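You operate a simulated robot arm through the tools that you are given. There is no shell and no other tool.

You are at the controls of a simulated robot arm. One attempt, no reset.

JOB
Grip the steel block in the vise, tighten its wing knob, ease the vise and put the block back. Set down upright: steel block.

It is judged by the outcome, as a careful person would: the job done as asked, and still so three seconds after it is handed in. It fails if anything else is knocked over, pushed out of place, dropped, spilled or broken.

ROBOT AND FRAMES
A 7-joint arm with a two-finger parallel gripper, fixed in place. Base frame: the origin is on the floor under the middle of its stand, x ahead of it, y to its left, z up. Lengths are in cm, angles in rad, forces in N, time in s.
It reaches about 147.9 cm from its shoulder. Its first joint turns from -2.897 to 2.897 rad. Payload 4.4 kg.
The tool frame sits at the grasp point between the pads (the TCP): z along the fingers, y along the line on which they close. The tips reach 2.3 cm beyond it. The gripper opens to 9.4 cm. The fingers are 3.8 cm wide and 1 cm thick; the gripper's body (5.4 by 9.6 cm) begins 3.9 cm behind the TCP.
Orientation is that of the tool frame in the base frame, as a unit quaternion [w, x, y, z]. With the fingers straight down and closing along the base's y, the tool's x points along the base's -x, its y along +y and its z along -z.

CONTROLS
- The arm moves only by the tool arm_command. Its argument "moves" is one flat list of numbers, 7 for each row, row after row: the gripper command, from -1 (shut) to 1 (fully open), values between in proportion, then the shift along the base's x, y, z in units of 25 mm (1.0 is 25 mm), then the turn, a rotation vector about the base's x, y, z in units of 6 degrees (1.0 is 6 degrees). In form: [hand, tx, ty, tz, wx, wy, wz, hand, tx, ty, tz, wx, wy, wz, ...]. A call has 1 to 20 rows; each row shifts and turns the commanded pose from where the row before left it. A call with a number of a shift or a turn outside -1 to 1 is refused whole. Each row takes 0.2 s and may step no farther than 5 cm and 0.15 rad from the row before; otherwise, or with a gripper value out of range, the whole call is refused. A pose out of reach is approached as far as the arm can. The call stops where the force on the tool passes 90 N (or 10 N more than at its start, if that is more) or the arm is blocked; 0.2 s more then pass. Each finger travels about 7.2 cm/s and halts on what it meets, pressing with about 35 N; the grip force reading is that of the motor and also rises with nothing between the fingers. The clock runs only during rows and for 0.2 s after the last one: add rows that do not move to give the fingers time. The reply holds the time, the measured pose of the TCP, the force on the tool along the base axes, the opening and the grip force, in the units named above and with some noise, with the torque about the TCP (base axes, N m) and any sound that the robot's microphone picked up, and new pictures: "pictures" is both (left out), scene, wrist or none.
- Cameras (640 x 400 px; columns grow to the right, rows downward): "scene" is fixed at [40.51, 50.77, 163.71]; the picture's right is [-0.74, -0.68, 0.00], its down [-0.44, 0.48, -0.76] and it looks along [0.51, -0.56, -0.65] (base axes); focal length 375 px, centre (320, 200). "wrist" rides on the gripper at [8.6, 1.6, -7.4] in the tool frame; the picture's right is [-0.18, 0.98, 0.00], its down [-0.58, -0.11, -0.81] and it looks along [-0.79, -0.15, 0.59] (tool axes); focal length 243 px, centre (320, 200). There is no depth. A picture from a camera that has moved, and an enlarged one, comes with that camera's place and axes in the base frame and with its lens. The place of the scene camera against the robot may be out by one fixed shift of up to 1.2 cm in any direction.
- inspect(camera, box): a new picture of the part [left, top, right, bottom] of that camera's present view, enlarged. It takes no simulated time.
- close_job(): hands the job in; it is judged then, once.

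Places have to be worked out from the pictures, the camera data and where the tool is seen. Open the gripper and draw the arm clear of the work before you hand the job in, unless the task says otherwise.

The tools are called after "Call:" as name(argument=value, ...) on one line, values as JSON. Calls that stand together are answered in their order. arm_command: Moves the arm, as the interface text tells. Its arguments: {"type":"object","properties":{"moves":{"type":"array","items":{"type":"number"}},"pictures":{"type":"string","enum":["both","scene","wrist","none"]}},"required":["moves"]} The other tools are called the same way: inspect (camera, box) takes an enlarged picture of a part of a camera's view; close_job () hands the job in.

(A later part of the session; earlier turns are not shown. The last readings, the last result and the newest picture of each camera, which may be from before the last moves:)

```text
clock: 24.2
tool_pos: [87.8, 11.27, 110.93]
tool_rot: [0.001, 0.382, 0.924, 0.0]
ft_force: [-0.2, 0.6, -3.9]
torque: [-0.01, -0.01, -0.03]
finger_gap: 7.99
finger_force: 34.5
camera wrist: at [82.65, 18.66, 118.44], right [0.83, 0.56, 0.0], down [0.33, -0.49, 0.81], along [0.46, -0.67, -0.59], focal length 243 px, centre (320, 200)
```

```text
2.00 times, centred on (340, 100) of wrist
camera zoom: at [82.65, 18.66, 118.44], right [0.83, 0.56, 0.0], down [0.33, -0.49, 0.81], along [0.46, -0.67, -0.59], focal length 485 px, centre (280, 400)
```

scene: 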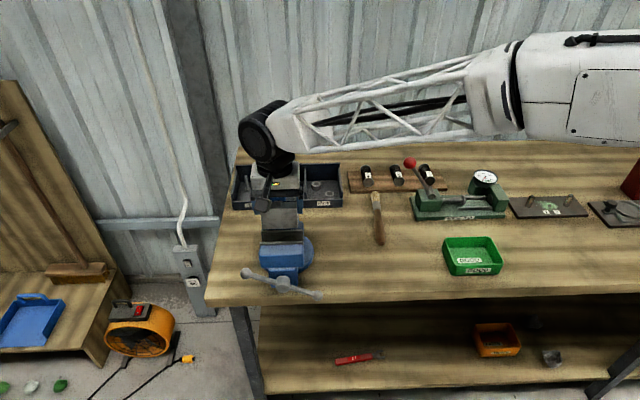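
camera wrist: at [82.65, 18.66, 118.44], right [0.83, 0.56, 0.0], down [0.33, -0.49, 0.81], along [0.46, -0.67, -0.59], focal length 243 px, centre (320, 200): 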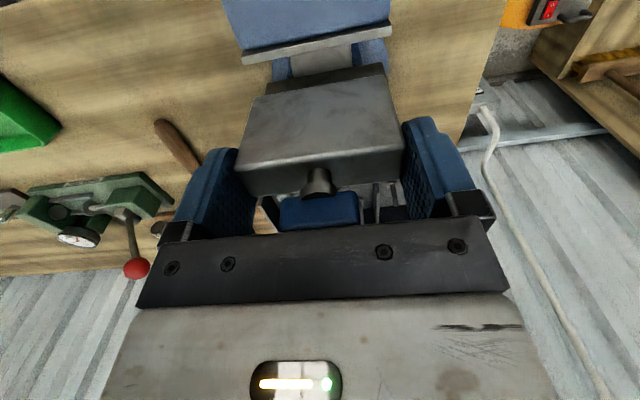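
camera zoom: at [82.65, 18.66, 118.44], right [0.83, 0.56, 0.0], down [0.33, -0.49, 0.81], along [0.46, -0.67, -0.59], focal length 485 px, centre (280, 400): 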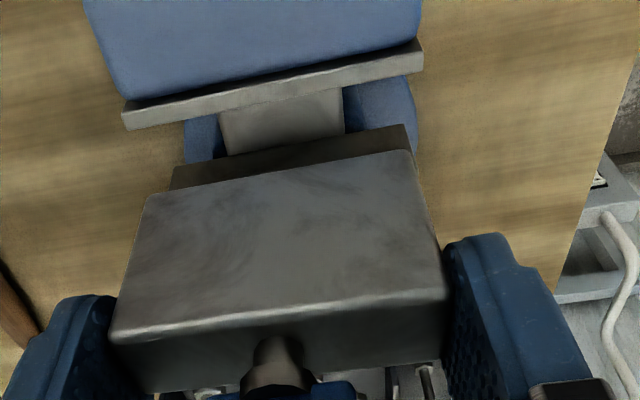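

The block is aligned with the jaws. Its front face clears the moving plate by about 0.6 cm and its back clears the fixed plate by about 0.35 cm, so I shift 1.3 mm toward the front and start lowering, checking as I enter the jaws.

Call:
arm_command(moves=[-1, -0.037, 0.037, -0.3, 0, 0, 0, -1, 0, 0, -0.4, 0, 0, 0, -1, 0, 0, -0.4, 0, 0, 0, -1, 0, 0, -0.4, 0, 0, 0, -1, 0, 0, -0.3, 0, 0, 0, -1, 0, 0, -0.2, 0, 0, 0, -1, 0, 0, 0, 0, 0, 0], pictures="both")

Call:
inspect(camera="scene", box=[240, 160, 330, 270])

Call:
inspect(camera="wrist", box=[200, 0, 480, 200])

```text
clock: 25.8
tool_pos: [87.61, 11.36, 105.82]
tool_rot: [0.0, 0.382, 0.924, -0.001]
ft_force: [-0.1, 0.6, -3.1]
torque: [0.01, -0.01, -0.03]
finger_gap: 7.96
finger_force: 34.9
camera wrist: at [82.51, 18.68, 113.36], right [0.83, 0.56, 0.0], down [0.33, -0.49, 0.81], along [0.46, -0.67, -0.59], focal length 243 px, centre (320, 200)
```

scene: 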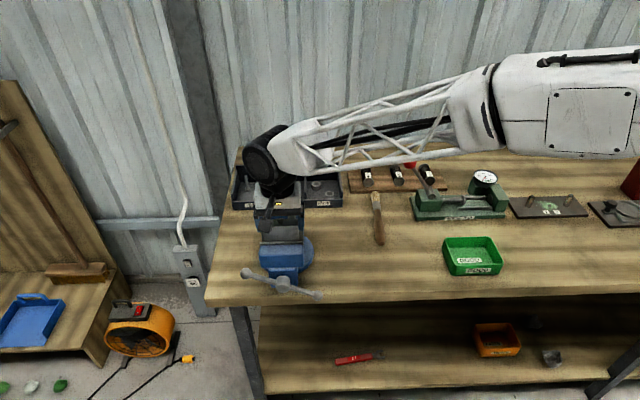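
wrist: 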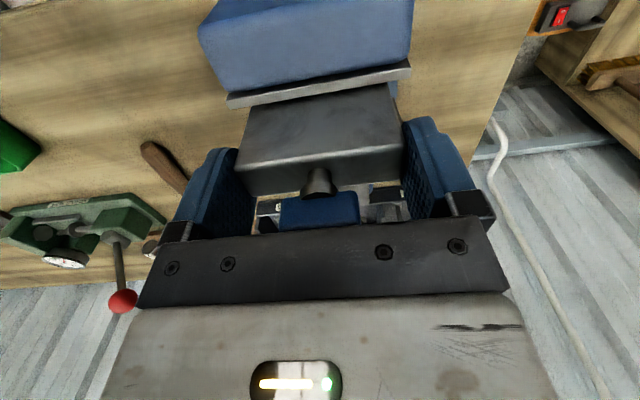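

```text
3.64 times, centred on (285, 215) of scene
camera zoom: at [40.51, 50.77, 163.71], right [-0.74, -0.68, 0.0], down [-0.44, 0.48, -0.76], along [0.51, -0.56, -0.65], focal length 1365 px, centre (447, 146)
```

zoom: 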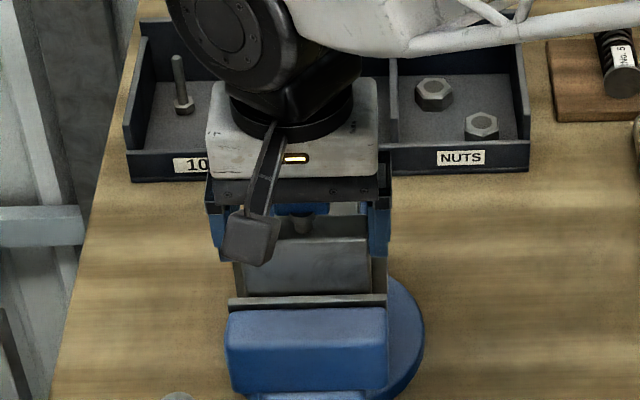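

```text
2.00 times, centred on (340, 100) of wrist
camera zoom: at [82.51, 18.68, 113.36], right [0.83, 0.56, 0.0], down [0.33, -0.49, 0.81], along [0.46, -0.67, -0.59], focal length 485 px, centre (280, 400)
```

zoom: 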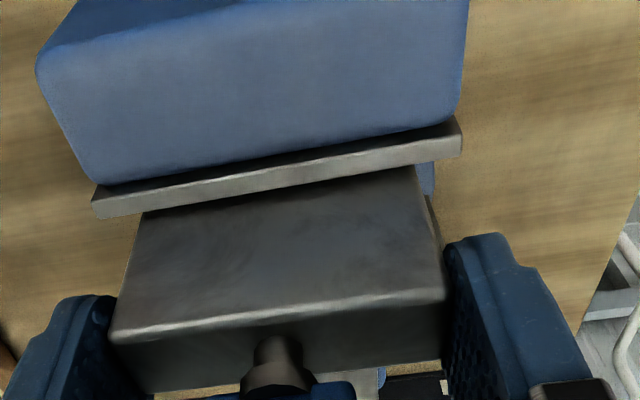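

The block enters the gap freely with no contact force. I lower it gently in 2.5 mm steps, watching the force for contact with the slide.

Call:
arm_command(moves=[-1, 0, 0, -0.12, 0, 0, 0, -1, 0, 0, -0.12, 0, 0, 0, -1, 0, 0, -0.12, 0, 0, 0, -1, 0, 0, -0.12, 0, 0, 0, -1, 0, 0, -0.12, 0, 0, 0, -1, 0, 0, 0, 0, 0, 0], pictures="none")

```text
clock: 27.2
tool_pos: [87.69, 11.24, 104.45]
tool_rot: [0.0, 0.383, 0.924, -0.001]
ft_force: [0.2, -0.3, -4.2]
torque: [0.0, 0.05, -0.02]
finger_gap: 8.0
finger_force: 34.8
```

Still hanging free at z of about 104.45 (force -4.2 N). I continue in 1.25 mm steps.

Call:
arm_command(moves=[-1, 0, 0, -0.05, 0, 0, 0, -1, 0, 0, -0.05, 0, 0, 0, -1, 0, 0, -0.05, 0, 0, 0, -1, 0, 0, 0, 0, 0, 0], pictures="none")

```text
clock: 28.2
tool_pos: [87.5, 11.38, 104.0]
tool_rot: [0.001, 0.383, 0.924, 0.0]
ft_force: [0.6, -0.4, -4.5]
torque: [0.0, 0.0, 0.03]
finger_gap: 7.99
finger_force: 34.6
```

No contact yet at about 104.1. I continue with the small steps.

Call:
arm_command(moves=[-1, 0, 0, -0.05, 0, 0, 0, -1, 0, 0, -0.05, 0, 0, 0, -1, 0, 0, 0, 0, 0, 0], pictures="none")

Call:
arm_command(moves=[-1, 0, 0, -0.05, 0, 0, 0, -1, 0, 0, -0.05, 0, 0, 0, -1, 0, 0, 0, 0, 0, 0], pictures="scene")

```text
clock: 29.0
tool_pos: [87.62, 11.5, 103.78]
tool_rot: [0.001, 0.383, 0.924, 0.0]
ft_force: [-1.0, -0.5, -4.8]
torque: [0.01, -0.03, 0.0]
finger_gap: 7.96
finger_force: 35.1
```

```text
clock: 29.8
tool_pos: [87.72, 11.3, 103.78]
tool_rot: [0.001, 0.382, 0.924, 0.001]
ft_force: [-5.0, -1.1, 13.9]
torque: [-0.26, 0.61, 0.05]
finger_gap: 7.97
finger_force: 35.2
```

scene: 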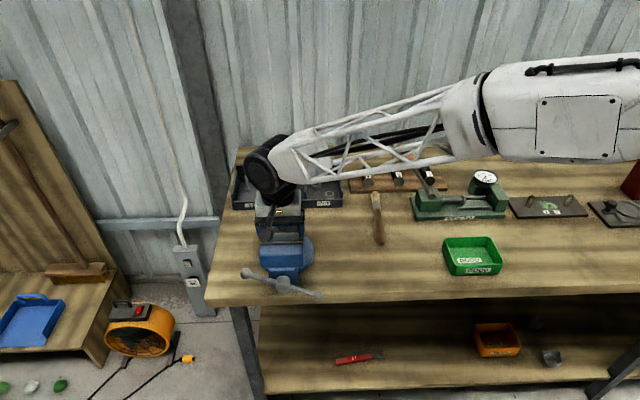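

Contact: the vertical force went from -4.8 to +13.9 N at z of about 103.7, about where I expected the slide. I check the pictures to make sure it is the block seated on the slide and not a finger on a jaw.

Call:
inspect(camera="scene", box=[240, 180, 320, 280])

Call:
inspect(camera="wrist", box=[160, 60, 480, 260])

```text
4.00 times, centred on (280, 230) of scene
camera zoom: at [40.51, 50.77, 163.71], right [-0.74, -0.68, 0.0], down [-0.44, 0.48, -0.76], along [0.51, -0.56, -0.65], focal length 1501 px, centre (480, 80)
```

zoom: 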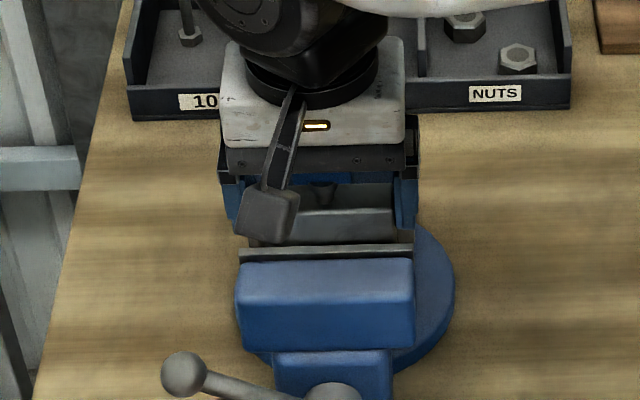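

```text
2.00 times, centred on (320, 160) of wrist
camera zoom: at [82.51, 18.7, 111.2], right [0.83, 0.56, 0.0], down [0.33, -0.49, 0.81], along [0.46, -0.67, -0.59], focal length 485 px, centre (320, 280)
```

zoom: 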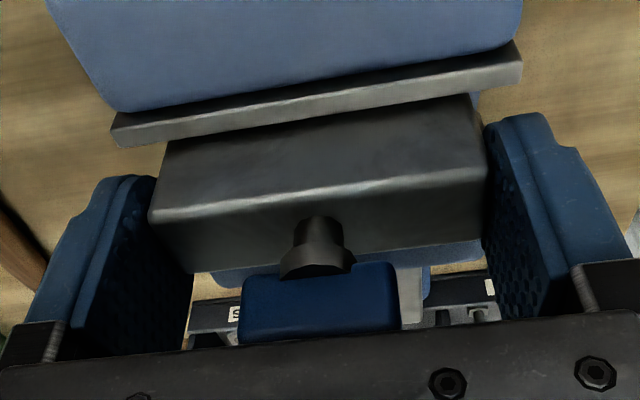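

The block shows about 2.5 cm above the jaws and the finger tips are clear of them, so it is seated on the slide. I relax the downward press by 1 mm, open the fingers and check before rising.

Call:
arm_command(moves=[-1, 0, 0, 0.04, 0, 0, 0, -1, 0, 0, 0, 0, 0, 0, 0.8, 0, 0, 0, 0, 0, 0, 1, 0, 0, 0, 0, 0, 0, 1, 0, 0, 0, 0, 0, 0], pictures="wrist")

Call:
inspect(camera="wrist", box=[160, 60, 480, 260])

```text
clock: 31.0
tool_pos: [87.68, 11.49, 103.61]
tool_rot: [0.0, 0.382, 0.924, 0.0]
ft_force: [0.2, 0.3, 0.5]
torque: [-0.01, -0.02, 0.02]
finger_gap: 9.4
finger_force: 0.0
camera wrist: at [82.52, 18.7, 111.15], right [0.83, 0.56, 0.0], down [0.33, -0.49, 0.81], along [0.46, -0.67, -0.59], focal length 243 px, centre (320, 200)
```

wrist: 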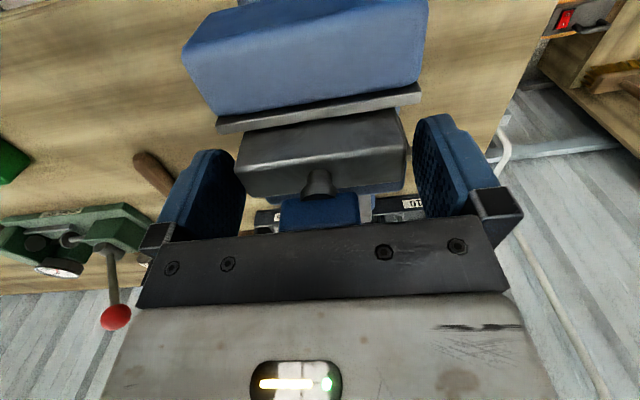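

```text
2.00 times, centred on (320, 160) of wrist
camera zoom: at [82.52, 18.7, 111.15], right [0.83, 0.56, 0.0], down [0.33, -0.49, 0.81], along [0.46, -0.67, -0.59], focal length 485 px, centre (320, 280)
```

zoom: 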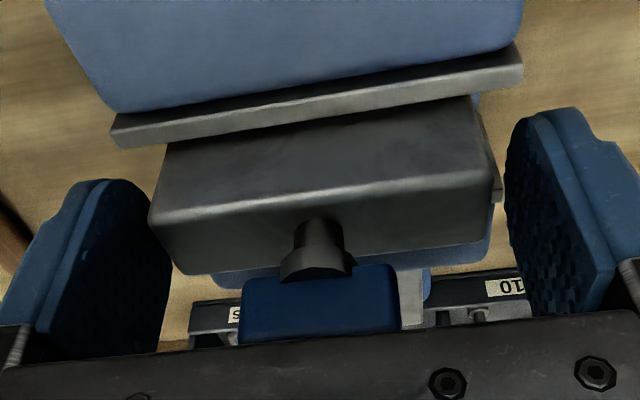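

The block stands on its own on the slide in exactly the same spot. I rise straight up, then swing back toward the front of the bench while turning the tool +90° in preparation for turning the vise handle.

Call:
arm_command(moves=[1, 0, 0, 0.5, 0, 0, 0, 1, 0, 0, 1, 0, 0, 0, 1, 0, 0, 1, 0, 0, 0, 1, 0, 0, 1, 0, 0, 0, 1, -0.34, 0.34, 0, 0, 0, 1, 1, -0.34, 0.34, 0, 0, 0, 1, 1, -0.34, 0.34, 0, 0, 0, 1, 1, -0.34, 0.34, 0, 0, 0, 1, 1, -0.34, 0.34, 0, 0, 0, 1, 1, -0.34, 0.34, 0, 0, 0, 1, 1, -0.34, 0.34, 0, 0, 0, 1, 1, -0.34, 0.34, 0, 0, 0, 1, 1, -0.34, 0.34, 0, 0, 0, 1, 1, -0.34, 0.34, 0, 0, 0, 1, 1, -0.34, 0.34, 0, 0, 0, 1, 1, -0.34, 0.34, 0, 0, 0, 1, 1, -0.34, 0.34, 0, 0, 0, 1, 1, -0.34, 0.34, 0, 0, 0, 1, 1, -0.34, 0.34, 0, 0, 0, 1], pictures="both")

Call:
inspect(camera="scene", box=[230, 180, 330, 310])

```text
clock: 35.0
tool_pos: [74.91, 24.18, 112.51]
tool_rot: [0.0, -0.384, 0.923, 0.0]
ft_force: [-0.3, 0.4, 1.1]
torque: [0.01, 0.01, 0.0]
finger_gap: 9.41
finger_force: 0.0
camera wrist: at [67.48, 19.32, 119.94], right [-0.57, 0.82, 0.0], down [0.49, 0.33, 0.81], along [0.66, 0.46, -0.59], focal length 243 px, centre (320, 200)
```

scene: 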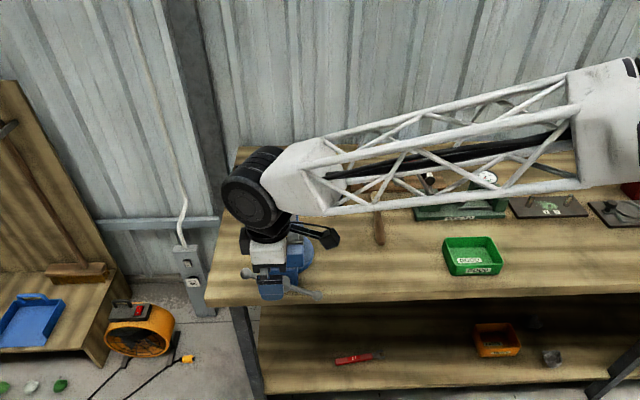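
wrist: 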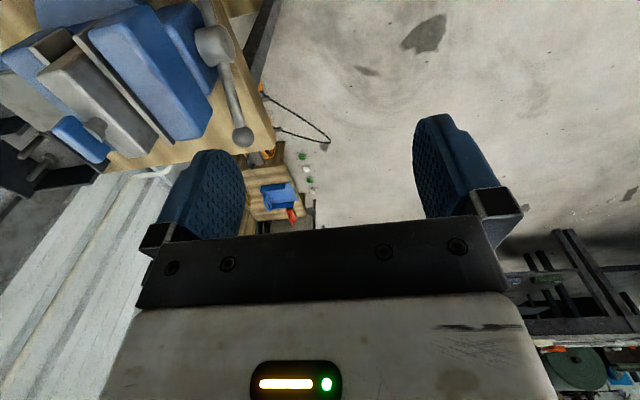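

```text
3.08 times, centred on (280, 245) of scene
camera zoom: at [40.51, 50.77, 163.71], right [-0.74, -0.68, 0.0], down [-0.44, 0.48, -0.76], along [0.51, -0.56, -0.65], focal length 1155 px, centre (443, 62)
```

zoom: 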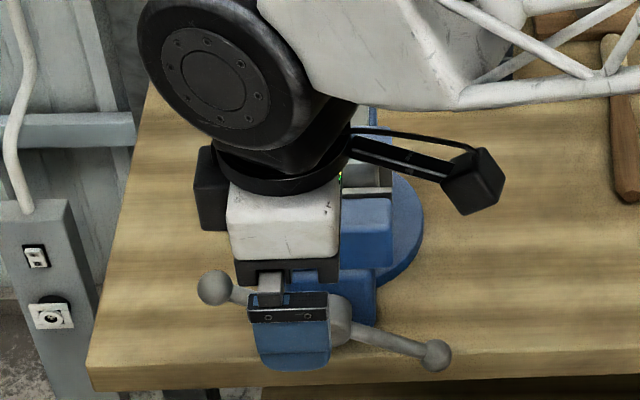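

I zoom in on the handle from this side to measure the bar, hub and balls exactly.

Call:
inspect(camera="wrist", box=[100, 0, 290, 160])

Call:
inspect(camera="wrist", box=[0, 0, 160, 160])

```text
2.50 times, centred on (195, 80) of wrist
camera zoom: at [67.48, 19.32, 119.94], right [-0.57, 0.82, 0.0], down [0.49, 0.33, 0.81], along [0.66, 0.46, -0.59], focal length 606 px, centre (632, 500)
```

zoom: 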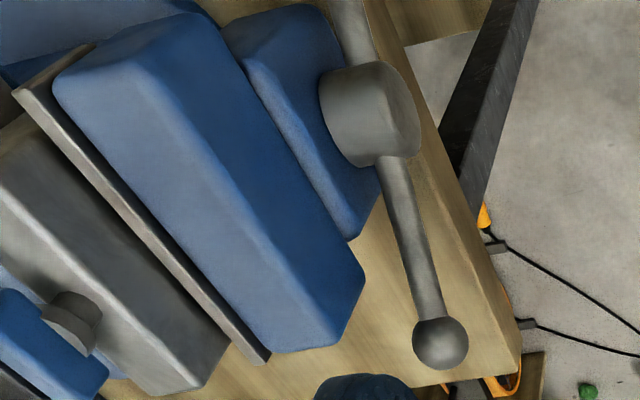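

```text
2.50 times, centred on (80, 80) of wrist
camera zoom: at [67.48, 19.32, 119.94], right [-0.57, 0.82, 0.0], down [0.49, 0.33, 0.81], along [0.66, 0.46, -0.59], focal length 606 px, centre (920, 500)
```

zoom: 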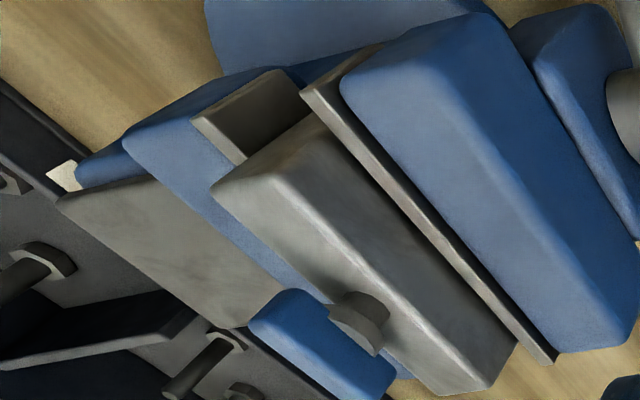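

The bar pivots at about U'=69.9, V'=46.4, z=93 in the bench frame, where U' runs along the bench and V' into it, both at 45°. The +u arm points about 28° up. To tighten, I will push that arm up and over with the closed fingers pointing into the bench, like a peg moved in a circle. First I tilt the tool to horizontal here, in free space.

Call:
arm_command(moves=[0, 0, 0, 0, -0.8159, -0.8159, 0, -0.5, 0, 0, 0, -0.8159, -0.8159, 0, -1, 0, 0, 0, -0.8159, -0.8159, 0, -1, 0, 0, 0, -0.8159, -0.8159, 0, -1, 0, 0, 0, -0.8159, -0.8159, 0, -1, 0, 0, 0, -0.8159, -0.8159, 0, -1, 0, 0, 0, -0.8159, -0.8159, 0, -1, 0, 0, 0, -0.8159, -0.8159, 0, -1, 0, 0, 0, -0.8159, -0.8159, 0, -1, 0, 0, 0, -0.8159, -0.8159, 0, -1, 0, 0, 0, -0.8159, -0.8159, 0, -1, 0, 0, 0, -0.8159, -0.8159, 0, -1, 0, 0, 0, -0.8159, -0.8159, 0, -1, 0, 0, 0, 0, 0, 0, -1, 0, 0, 0, 0, 0, 0], pictures="both")

```text
clock: 38.2
tool_pos: [74.81, 24.08, 112.47]
tool_rot: [-0.271, 0.271, -0.652, 0.654]
ft_force: [-0.6, 0.8, -0.3]
torque: [-0.01, -0.04, -0.01]
finger_gap: 0.0
finger_force: 35.0
camera wrist: at [63.34, 23.34, 110.86], right [0.13, 0.13, -0.98], down [-0.16, 0.98, 0.11], along [0.98, 0.14, 0.15], focal length 243 px, centre (320, 200)
```

scene: 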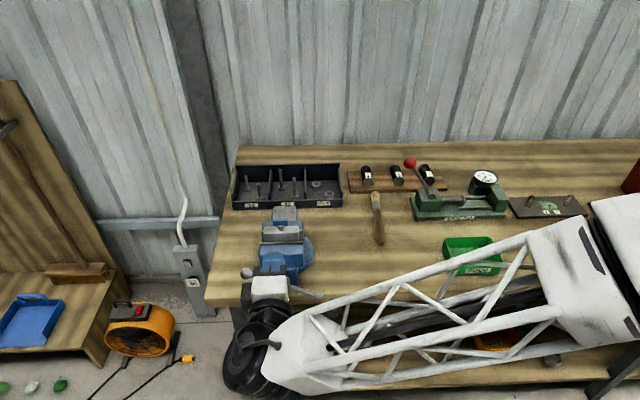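
wrist: 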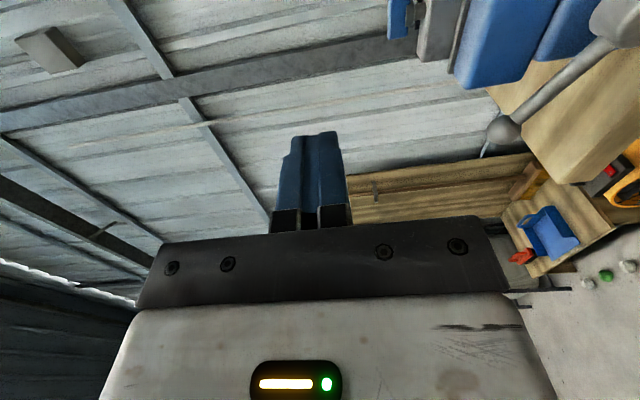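

The tool is horizontal and pointing into the bench, and the handle ball shows at the upper right of the wrist view. I lower to hub height, offset to the +u side, still well in front of the handle.

Call:
arm_command(moves=[-1, 0.1945, 0.1945, -0.975, 0, 0, 0, -1, 0.1945, 0.1945, -0.975, 0, 0, 0, -1, 0.1945, 0.1945, -0.975, 0, 0, 0, -1, 0.1945, 0.1945, -0.975, 0, 0, 0, -1, 0.1945, 0.1945, -0.975, 0, 0, 0, -1, 0.1945, 0.1945, -0.975, 0, 0, 0, -1, 0.1945, 0.1945, -0.975, 0, 0, 0, -1, 0.1945, 0.1945, -0.975, 0, 0, 0, -1, 0, 0, 0, 0, 0, 0], pictures="both")

Call:
inspect(camera="scene", box=[220, 220, 340, 320])

Call:
inspect(camera="wrist", box=[200, 0, 440, 240])

```text
clock: 40.2
tool_pos: [78.84, 28.19, 92.87]
tool_rot: [-0.271, 0.27, -0.653, 0.654]
ft_force: [0.1, 0.3, -0.8]
torque: [0.01, 0.0, -0.02]
finger_gap: 0.0
finger_force: 35.0
camera wrist: at [67.31, 27.34, 91.27], right [0.13, 0.13, -0.98], down [-0.16, 0.98, 0.11], along [0.98, 0.14, 0.15], focal length 243 px, centre (320, 200)
```

scene: 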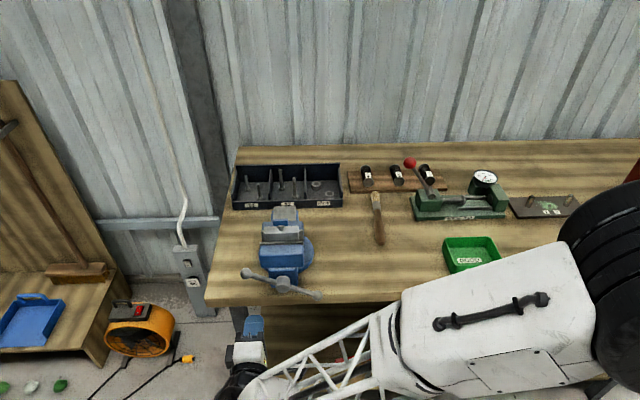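
wrist: 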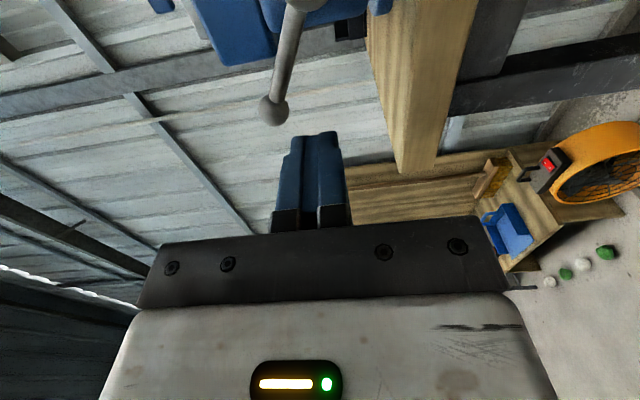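

```text
4.00 times, centred on (280, 270) of scene
camera zoom: at [40.51, 50.77, 163.71], right [-0.74, -0.68, 0.0], down [-0.44, 0.48, -0.76], along [0.51, -0.56, -0.65], focal length 1501 px, centre (480, -80)
```

zoom: 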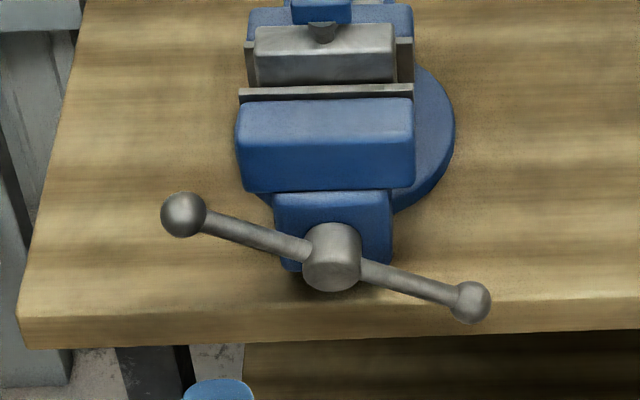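

```text
1.67 times, centred on (320, 120) of wrist
camera zoom: at [67.31, 27.34, 91.27], right [0.13, 0.13, -0.98], down [-0.16, 0.98, 0.11], along [0.98, 0.14, 0.15], focal length 404 px, centre (320, 333)
```

zoom: 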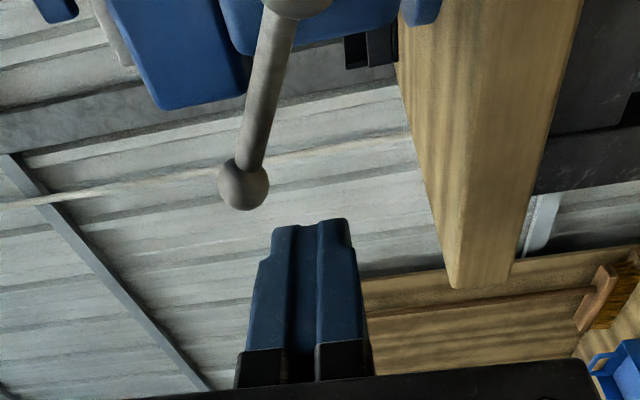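

The view confirms the closed fingers are just below the raised +u arm of the bar. I advance into the bench direction so the tips pass just beyond the bar plane, stopping 1.5 cm short to check.

Call:
arm_command(moves=[-1, 0.6, -0.6, 0, 0, 0, 0, -1, 0.6, -0.6, 0, 0, 0, 0, -1, 0.6, -0.6, 0, 0, 0, 0, -1, 0.4, -0.4, 0, 0, 0, 0, -1, 0, 0, 0, 0, 0, 0], pictures="both")

Call:
inspect(camera="scene", box=[220, 220, 340, 320])

Call:
inspect(camera="wrist", box=[200, 0, 440, 240])

```text
clock: 41.4
tool_pos: [84.33, 22.53, 92.89]
tool_rot: [-0.27, 0.271, -0.652, 0.654]
ft_force: [-0.2, -0.4, 0.8]
torque: [0.03, 0.01, 0.0]
finger_gap: 0.01
finger_force: 35.2
camera wrist: at [72.82, 21.79, 91.34], right [0.13, 0.13, -0.98], down [-0.16, 0.98, 0.11], along [0.98, 0.14, 0.15], focal length 243 px, centre (320, 200)
```

scene: 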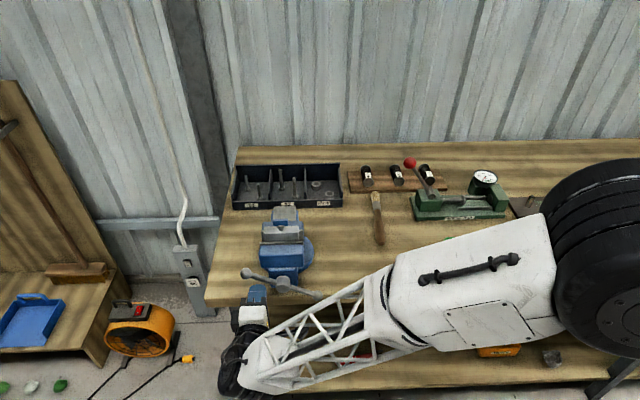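
wrist: 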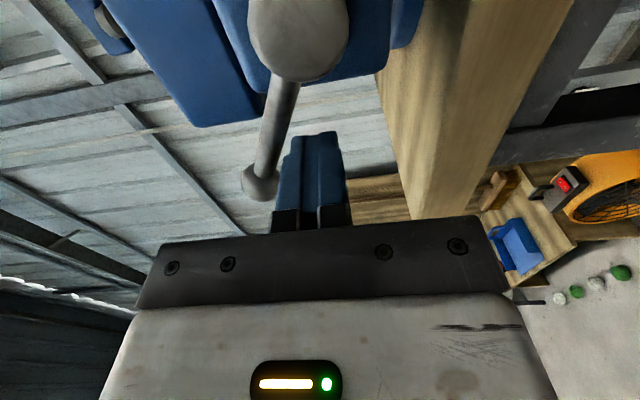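

```text
4.00 times, centred on (280, 270) of scene
camera zoom: at [40.51, 50.77, 163.71], right [-0.74, -0.68, 0.0], down [-0.44, 0.48, -0.76], along [0.51, -0.56, -0.65], focal length 1501 px, centre (480, -80)
```

zoom: 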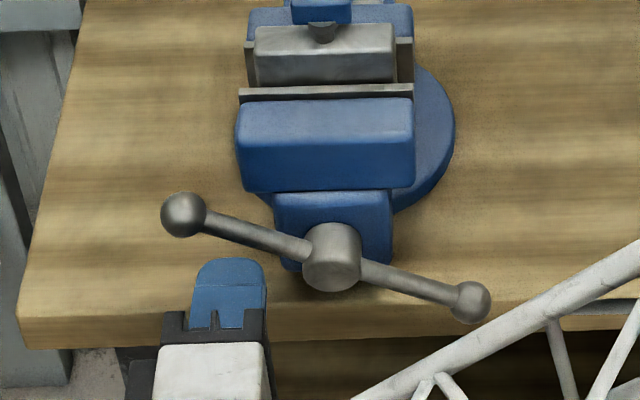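

```text
1.67 times, centred on (320, 120) of wrist
camera zoom: at [72.82, 21.79, 91.34], right [0.13, 0.13, -0.98], down [-0.16, 0.98, 0.11], along [0.98, 0.14, 0.15], focal length 404 px, centre (320, 333)
```

zoom: 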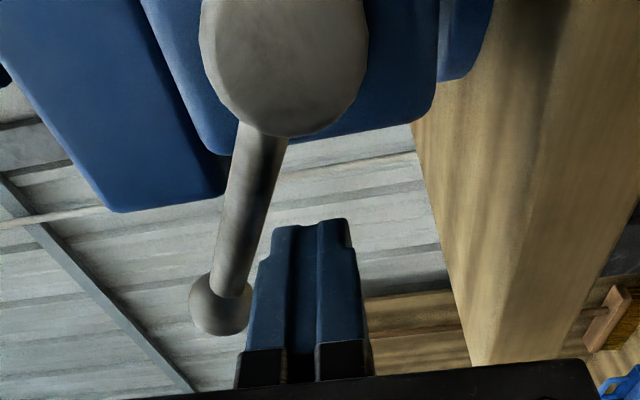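

The fingers sit under the +u arm with clear space. I advance the last 1.5 cm, dipping 3 mm for clearance, then push upward along a short arc of about 24° to feel how the handle reacts.

Call:
arm_command(moves=[-1, 0.212, -0.212, -0.06, 0, 0, 0, -1, 0.212, -0.212, -0.06, 0, 0, 0, -1, 0, 0, 0.12, 0, 0, 0, -1, -0.0085, -0.0085, 0.23, 0, 0, 0, -1, -0.0255, -0.0255, 0.2274, 0, 0, 0, -1, -0.042, -0.042, 0.2224, 0, 0, 0, -1, -0.0583, -0.0583, 0.2148, 0, 0, 0, -1, 0, 0, 0, 0, 0, 0], pictures="both")

Call:
inspect(camera="scene", box=[220, 200, 340, 320])

Call:
inspect(camera="wrist", box=[200, 0, 440, 240])

```text
clock: 43.2
tool_pos: [84.97, 21.1, 95.2]
tool_rot: [-0.27, 0.271, -0.653, 0.654]
ft_force: [-0.6, -0.3, -0.3]
torque: [0.04, 0.01, -0.01]
finger_gap: 0.01
finger_force: 35.1
camera wrist: at [73.48, 20.32, 93.58], right [0.13, 0.13, -0.98], down [-0.16, 0.98, 0.11], along [0.98, 0.14, 0.15], focal length 243 px, centre (320, 200)
```

scene: 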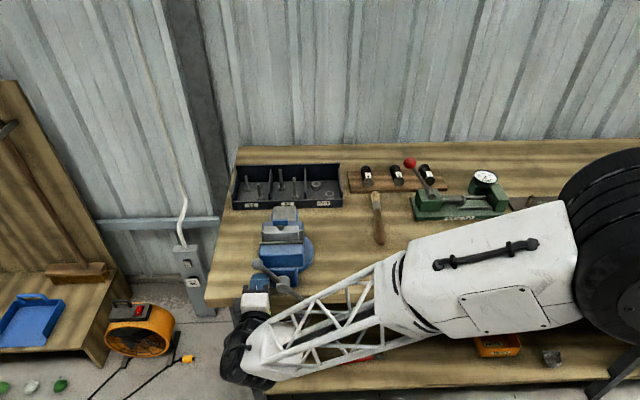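
wrist: 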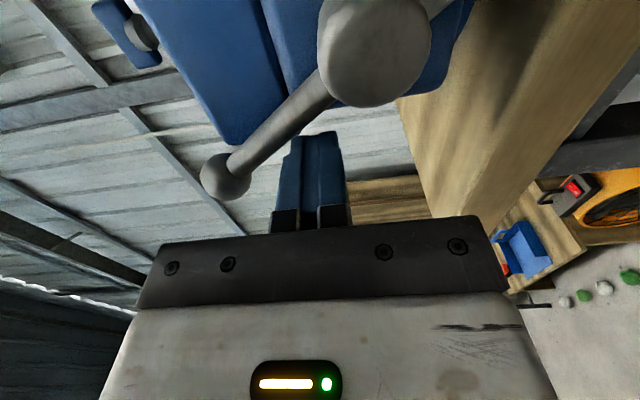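

```text
3.33 times, centred on (280, 260) of scene
camera zoom: at [40.51, 50.77, 163.71], right [-0.74, -0.68, 0.0], down [-0.44, 0.48, -0.76], along [0.51, -0.56, -0.65], focal length 1251 px, centre (453, 0)
```

zoom: 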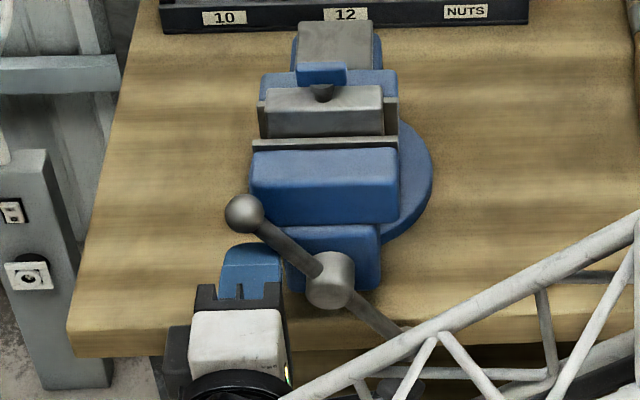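

```text
1.67 times, centred on (320, 120) of wrist
camera zoom: at [73.48, 20.32, 93.58], right [0.13, 0.13, -0.98], down [-0.16, 0.98, 0.11], along [0.98, 0.14, 0.15], focal length 404 px, centre (320, 333)
```

zoom: 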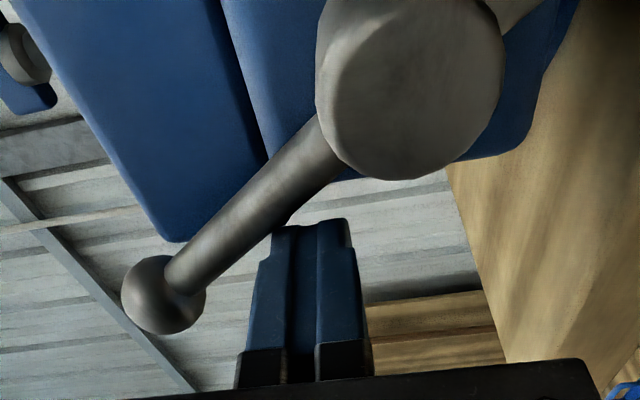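

The handle turns freely with almost no force; the arm went from about 28° to about 48°. I keep circling the peg in the same direction, over the top, and then look at how far the jaw moved.

Call:
arm_command(moves=[-1, -0.1626, -0.1626, 0.3984, 0, 0, 0, -1, -0.2176, -0.2176, 0.3417, 0, 0, 0, -1, -0.2631, -0.2631, 0.2704, 0, 0, 0, -1, -0.2971, -0.2971, 0.1872, 0, 0, 0, -1, -0.3181, -0.3181, 0.0955, 0, 0, 0, -1, -0.3251, -0.3251, 0, 0, 0, 0, -1, -0.3181, -0.3181, -0.0955, 0, 0, 0, -1, -0.2971, -0.2971, -0.1872, 0, 0, 0, -1, -0.2631, -0.2631, -0.2704, 0, 0, 0, -1, -0.2176, -0.2176, -0.3417, 0, 0, 0, -1, 0, 0, 0, 0, 0, 0], pictures="both")

Call:
inspect(camera="scene", box=[220, 200, 340, 320])

Call:
inspect(camera="wrist", box=[200, 0, 440, 240])

```text
clock: 45.6
tool_pos: [78.38, 14.38, 96.25]
tool_rot: [-0.27, 0.27, -0.652, 0.654]
ft_force: [1.1, 0.2, 1.1]
torque: [0.01, 0.0, 0.0]
finger_gap: 0.01
finger_force: 35.0
camera wrist: at [66.83, 13.62, 94.62], right [0.13, 0.13, -0.98], down [-0.16, 0.98, 0.11], along [0.98, 0.14, 0.15], focal length 243 px, centre (320, 200)
```

scene: 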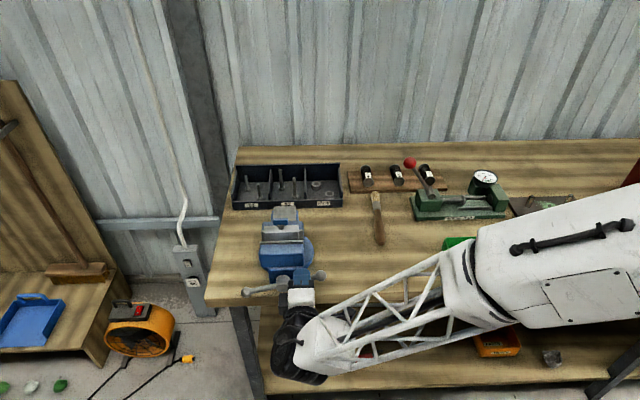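
wrist: 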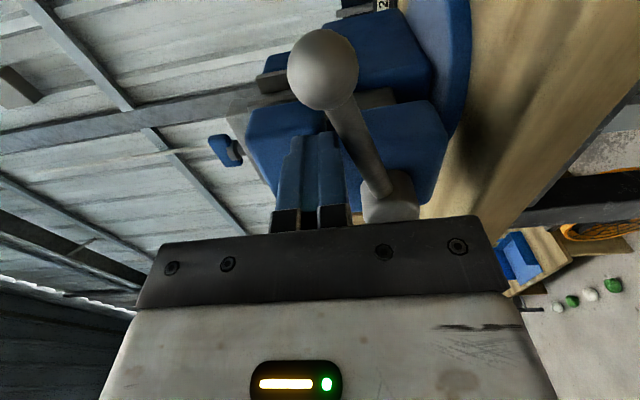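

```text
3.33 times, centred on (280, 260) of scene
camera zoom: at [40.51, 50.77, 163.71], right [-0.74, -0.68, 0.0], down [-0.44, 0.48, -0.76], along [0.51, -0.56, -0.65], focal length 1251 px, centre (453, 0)
```

zoom: 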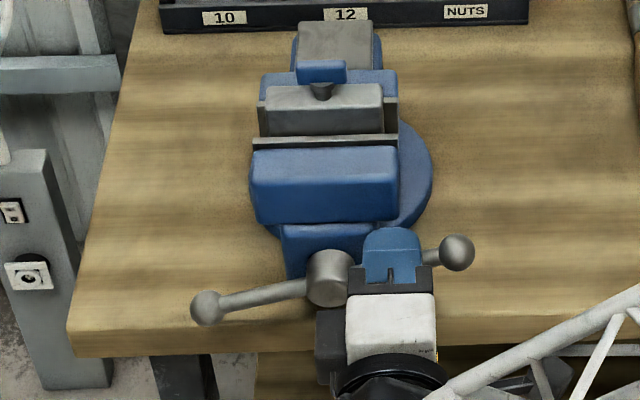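

```text
1.67 times, centred on (320, 120) of wrist
camera zoom: at [66.83, 13.62, 94.62], right [0.13, 0.13, -0.98], down [-0.16, 0.98, 0.11], along [0.98, 0.14, 0.15], focal length 404 px, centre (320, 333)
```

zoom: 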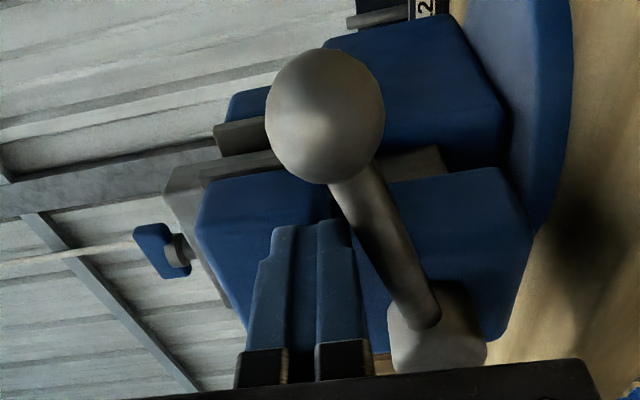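

The handle turned about 135° and the moving jaw came in about 0.4–0.5 cm; the block is untouched. I continue down the -u side in finer 6° steps, creeping inward slightly with the advancing screw and watching the force.

Call:
arm_command(moves=[-1, -0.0774, -0.1, -0.1932, 0, 0, 0, -1, -0.0626, -0.0852, -0.2053, 0, 0, 0, -1, -0.0472, -0.0698, -0.2149, 0, 0, 0, -1, -0.0307, -0.0533, -0.2224, 0, 0, 0, -1, -0.0142, -0.0368, -0.2275, 0, 0, 0, -1, 0.0027, -0.0199, -0.2299, 0, 0, 0, -1, 0.0199, -0.0027, -0.2299, 0, 0, 0, -1, 0.0368, 0.0142, -0.2275, 0, 0, 0, -1, 0.0533, 0.0307, -0.2224, 0, 0, 0, -1, 0.0698, 0.0472, -0.2149, 0, 0, 0, -1, 0, 0, 0, 0, 0, 0], pictures="both")

Call:
inspect(camera="scene", box=[220, 200, 340, 320])

Call:
inspect(camera="wrist", box=[200, 0, 440, 240])

```text
clock: 48.0
tool_pos: [78.34, 13.77, 90.7]
tool_rot: [-0.271, 0.271, -0.652, 0.654]
ft_force: [0.2, -0.3, 0.3]
torque: [-0.03, 0.0, -0.02]
finger_gap: 0.0
finger_force: 34.8
camera wrist: at [66.73, 12.91, 89.09], right [0.13, 0.13, -0.98], down [-0.16, 0.98, 0.11], along [0.98, 0.14, 0.15], focal length 243 px, centre (320, 200)
```

scene: 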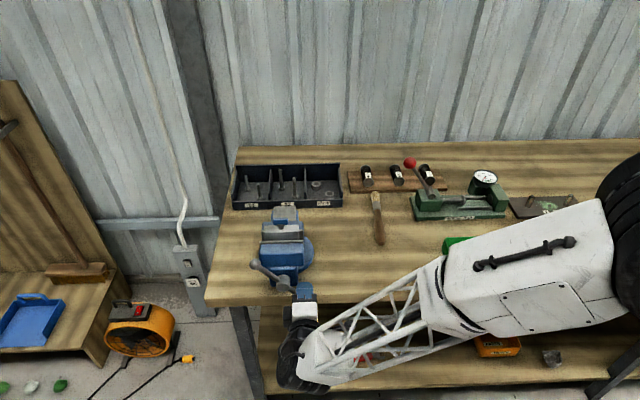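
wrist: 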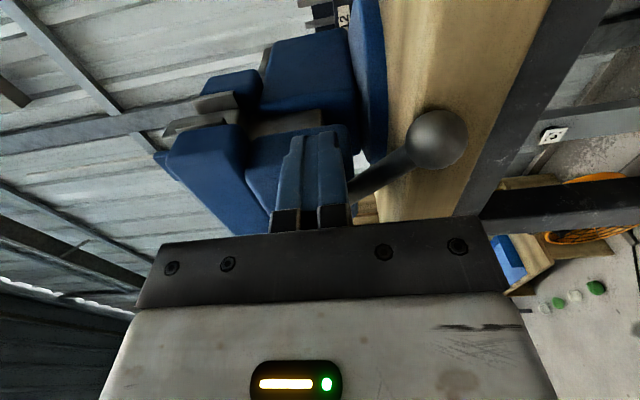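

```text
3.33 times, centred on (280, 260) of scene
camera zoom: at [40.51, 50.77, 163.71], right [-0.74, -0.68, 0.0], down [-0.44, 0.48, -0.76], along [0.51, -0.56, -0.65], focal length 1251 px, centre (453, 0)
```

zoom: 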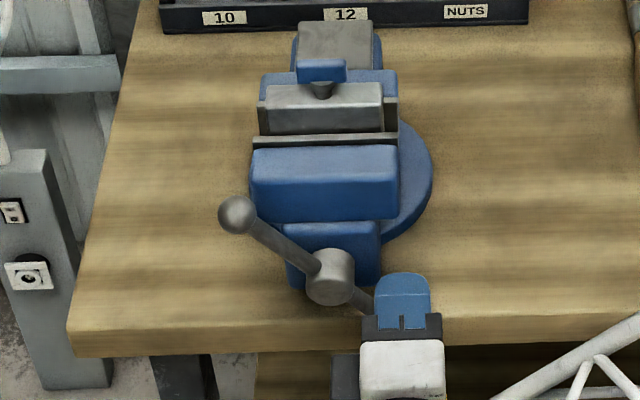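

```text
1.67 times, centred on (320, 120) of wrist
camera zoom: at [66.73, 12.91, 89.09], right [0.13, 0.13, -0.98], down [-0.16, 0.98, 0.11], along [0.98, 0.14, 0.15], focal length 404 px, centre (320, 333)
```

zoom: 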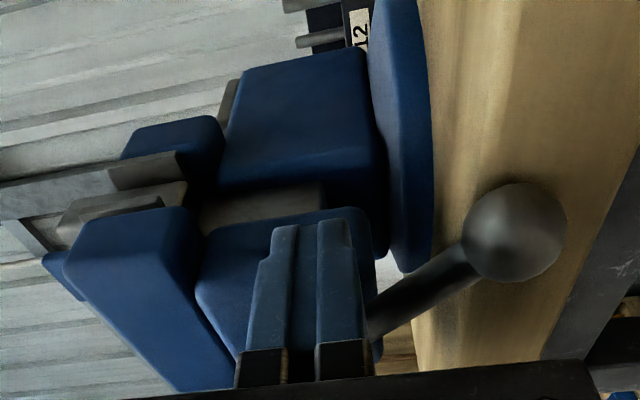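

The force stays near zero. I zoom tightly on the jaws to measure how far the moving jaw has advanced toward the block.

Call:
inspect(camera="scene", box=[255, 210, 320, 260])

Call:
inspect(camera="wrist", box=[150, 40, 270, 160])

```text
8.00 times, centred on (288, 235) of scene
camera zoom: at [40.51, 50.77, 163.71], right [-0.74, -0.68, 0.0], down [-0.44, 0.48, -0.76], along [0.51, -0.56, -0.65], focal length 3003 px, centre (580, -80)
```

zoom: 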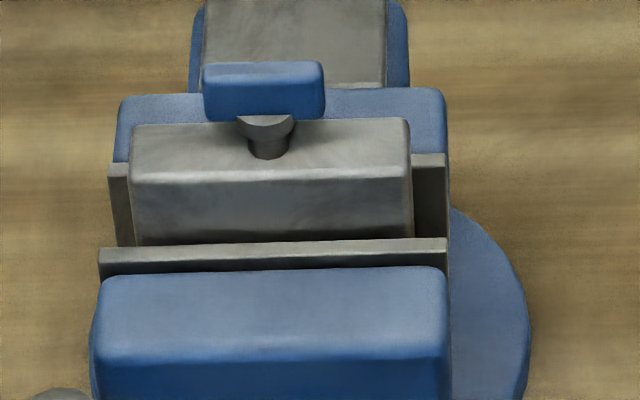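

```text
3.33 times, centred on (210, 100) of wrist
camera zoom: at [66.73, 12.91, 89.09], right [0.13, 0.13, -0.98], down [-0.16, 0.98, 0.11], along [0.98, 0.14, 0.15], focal length 809 px, centre (687, 533)
```

zoom: 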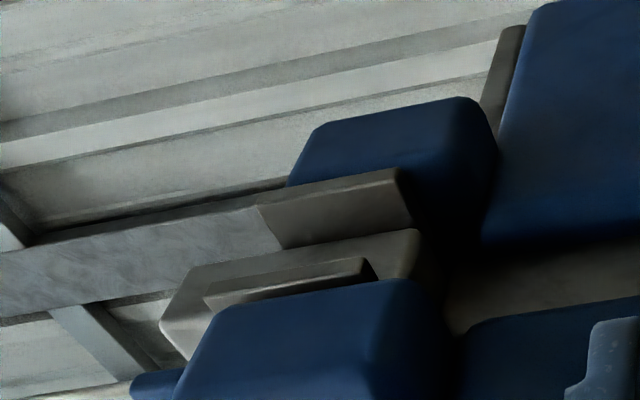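

The jaw has moved about 0.45 cm for 196° of turning, so about half a turn remains to reach the block. I carry the peg around the bottom of its circle, keeping above the bench top.

Call:
arm_command(moves=[-1, 0.1626, 0.1626, -0.3984, 0, 0, 0, -1, 0.2176, 0.2176, -0.3417, 0, 0, 0, -1, 0.2631, 0.2631, -0.2704, 0, 0, 0, -1, 0.2971, 0.2971, -0.1872, 0, 0, 0, -1, 0.3181, 0.3181, -0.0955, 0, 0, 0, -1, 0.3251, 0.3251, 0, 0, 0, 0, -1, 0.3181, 0.3181, 0.0955, 0, 0, 0, -1, 0.2971, 0.2971, 0.1872, 0, 0, 0, -1, 0, 0, 0, 0, 0, 0], pictures="both")

Call:
inspect(camera="scene", box=[220, 200, 340, 320])

Call:
inspect(camera="scene", box=[255, 210, 320, 260])

```text
clock: 50.0
tool_pos: [83.77, 19.38, 88.11]
tool_rot: [-0.271, 0.27, -0.652, 0.654]
ft_force: [-0.2, -1.4, -0.9]
torque: [0.03, 0.02, -0.05]
finger_gap: 0.0
finger_force: 35.4
camera wrist: at [72.23, 18.53, 86.58], right [0.13, 0.13, -0.98], down [-0.16, 0.98, 0.11], along [0.98, 0.14, 0.15], focal length 243 px, centre (320, 200)
```

scene: 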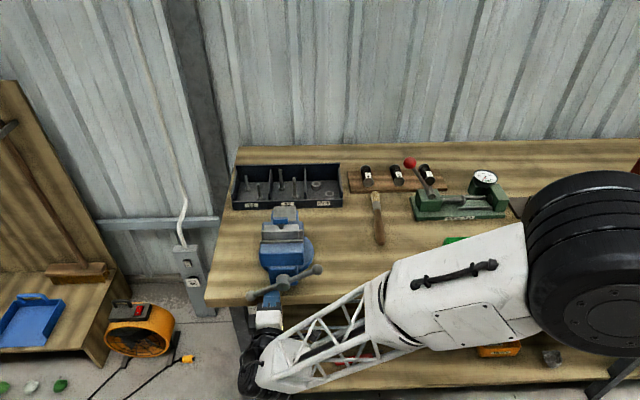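
wrist: 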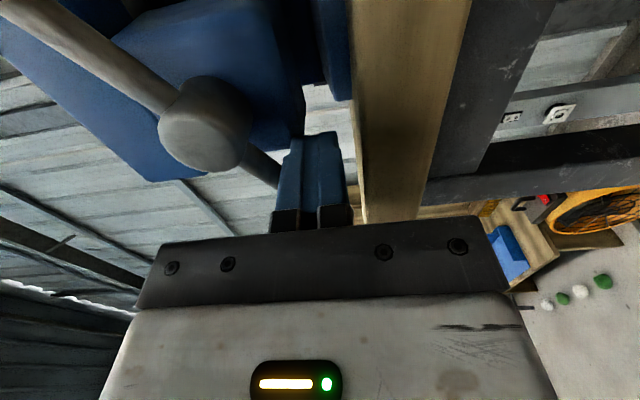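

```text
3.33 times, centred on (280, 260) of scene
camera zoom: at [40.51, 50.77, 163.71], right [-0.74, -0.68, 0.0], down [-0.44, 0.48, -0.76], along [0.51, -0.56, -0.65], focal length 1251 px, centre (453, 0)
```

zoom: 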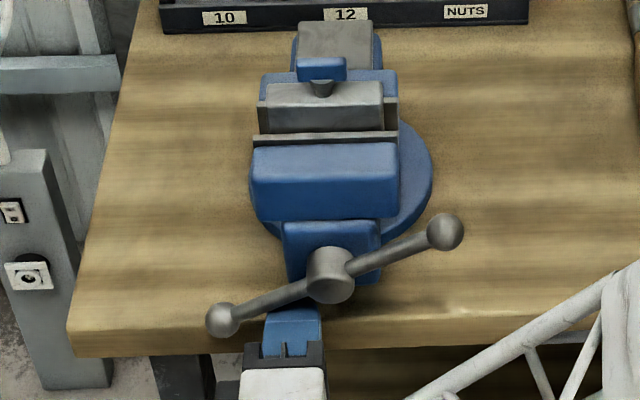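

```text
8.00 times, centred on (288, 235) of scene
camera zoom: at [40.51, 50.77, 163.71], right [-0.74, -0.68, 0.0], down [-0.44, 0.48, -0.76], along [0.51, -0.56, -0.65], focal length 3003 px, centre (580, -80)
```

zoom: 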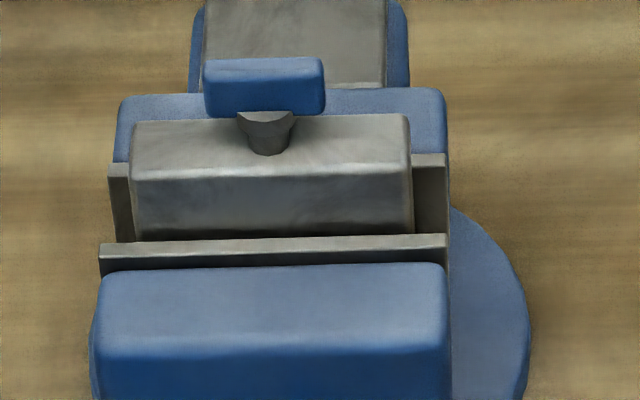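

About 300° turned now; the jaw has reached the block and is sliding it gently toward the fixed jaw. I go on in 6° steps, watching for the force to rise.

Call:
arm_command(moves=[-1, 0.1423, 0.1309, 0.1254, 0, 0, 0, -1, 0.1322, 0.1208, 0.145, 0, 0, 0, -1, 0.1208, 0.1094, 0.1628, 0, 0, 0, -1, 0.1082, 0.0968, 0.1789, 0, 0, 0, -1, 0.0944, 0.083, 0.1932, 0, 0, 0, -1, 0.0796, 0.0682, 0.2053, 0, 0, 0, -1, 0.0642, 0.0528, 0.2149, 0, 0, 0, -1, 0.0477, 0.0363, 0.2224, 0, 0, 0, -1, 0.0312, 0.0198, 0.2275, 0, 0, 0, -1, 0.0143, 0.0029, 0.2299, 0, 0, 0, -1, 0, 0, 0, 0, 0, 0], pictures="both")

Call:
inspect(camera="scene", box=[220, 200, 340, 320])

Call:
inspect(camera="scene", box=[255, 210, 320, 260])

```text
clock: 52.4
tool_pos: [85.74, 21.22, 92.89]
tool_rot: [-0.271, 0.27, -0.653, 0.654]
ft_force: [-0.6, -0.2, 0.2]
torque: [0.01, 0.01, 0.05]
finger_gap: 0.0
finger_force: 34.9
camera wrist: at [74.24, 20.38, 91.29], right [0.13, 0.13, -0.98], down [-0.16, 0.98, 0.11], along [0.98, 0.14, 0.15], focal length 243 px, centre (320, 200)
```

scene: 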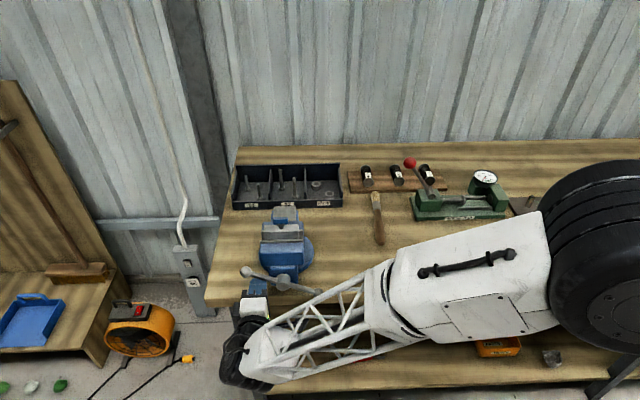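
wrist: 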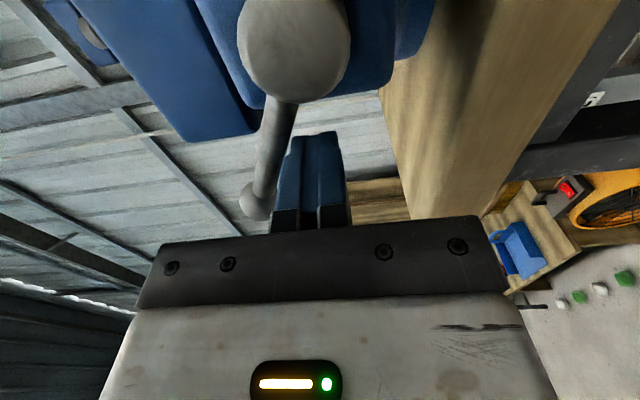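

```text
3.33 times, centred on (280, 260) of scene
camera zoom: at [40.51, 50.77, 163.71], right [-0.74, -0.68, 0.0], down [-0.44, 0.48, -0.76], along [0.51, -0.56, -0.65], focal length 1251 px, centre (453, 0)
```

zoom: 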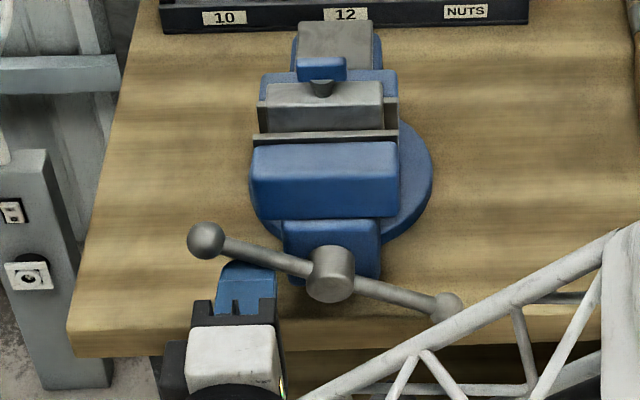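

```text
8.00 times, centred on (288, 235) of scene
camera zoom: at [40.51, 50.77, 163.71], right [-0.74, -0.68, 0.0], down [-0.44, 0.48, -0.76], along [0.51, -0.56, -0.65], focal length 3003 px, centre (580, -80)
```

zoom: 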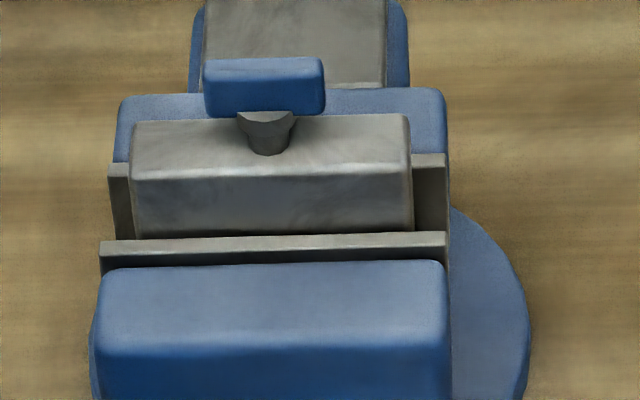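

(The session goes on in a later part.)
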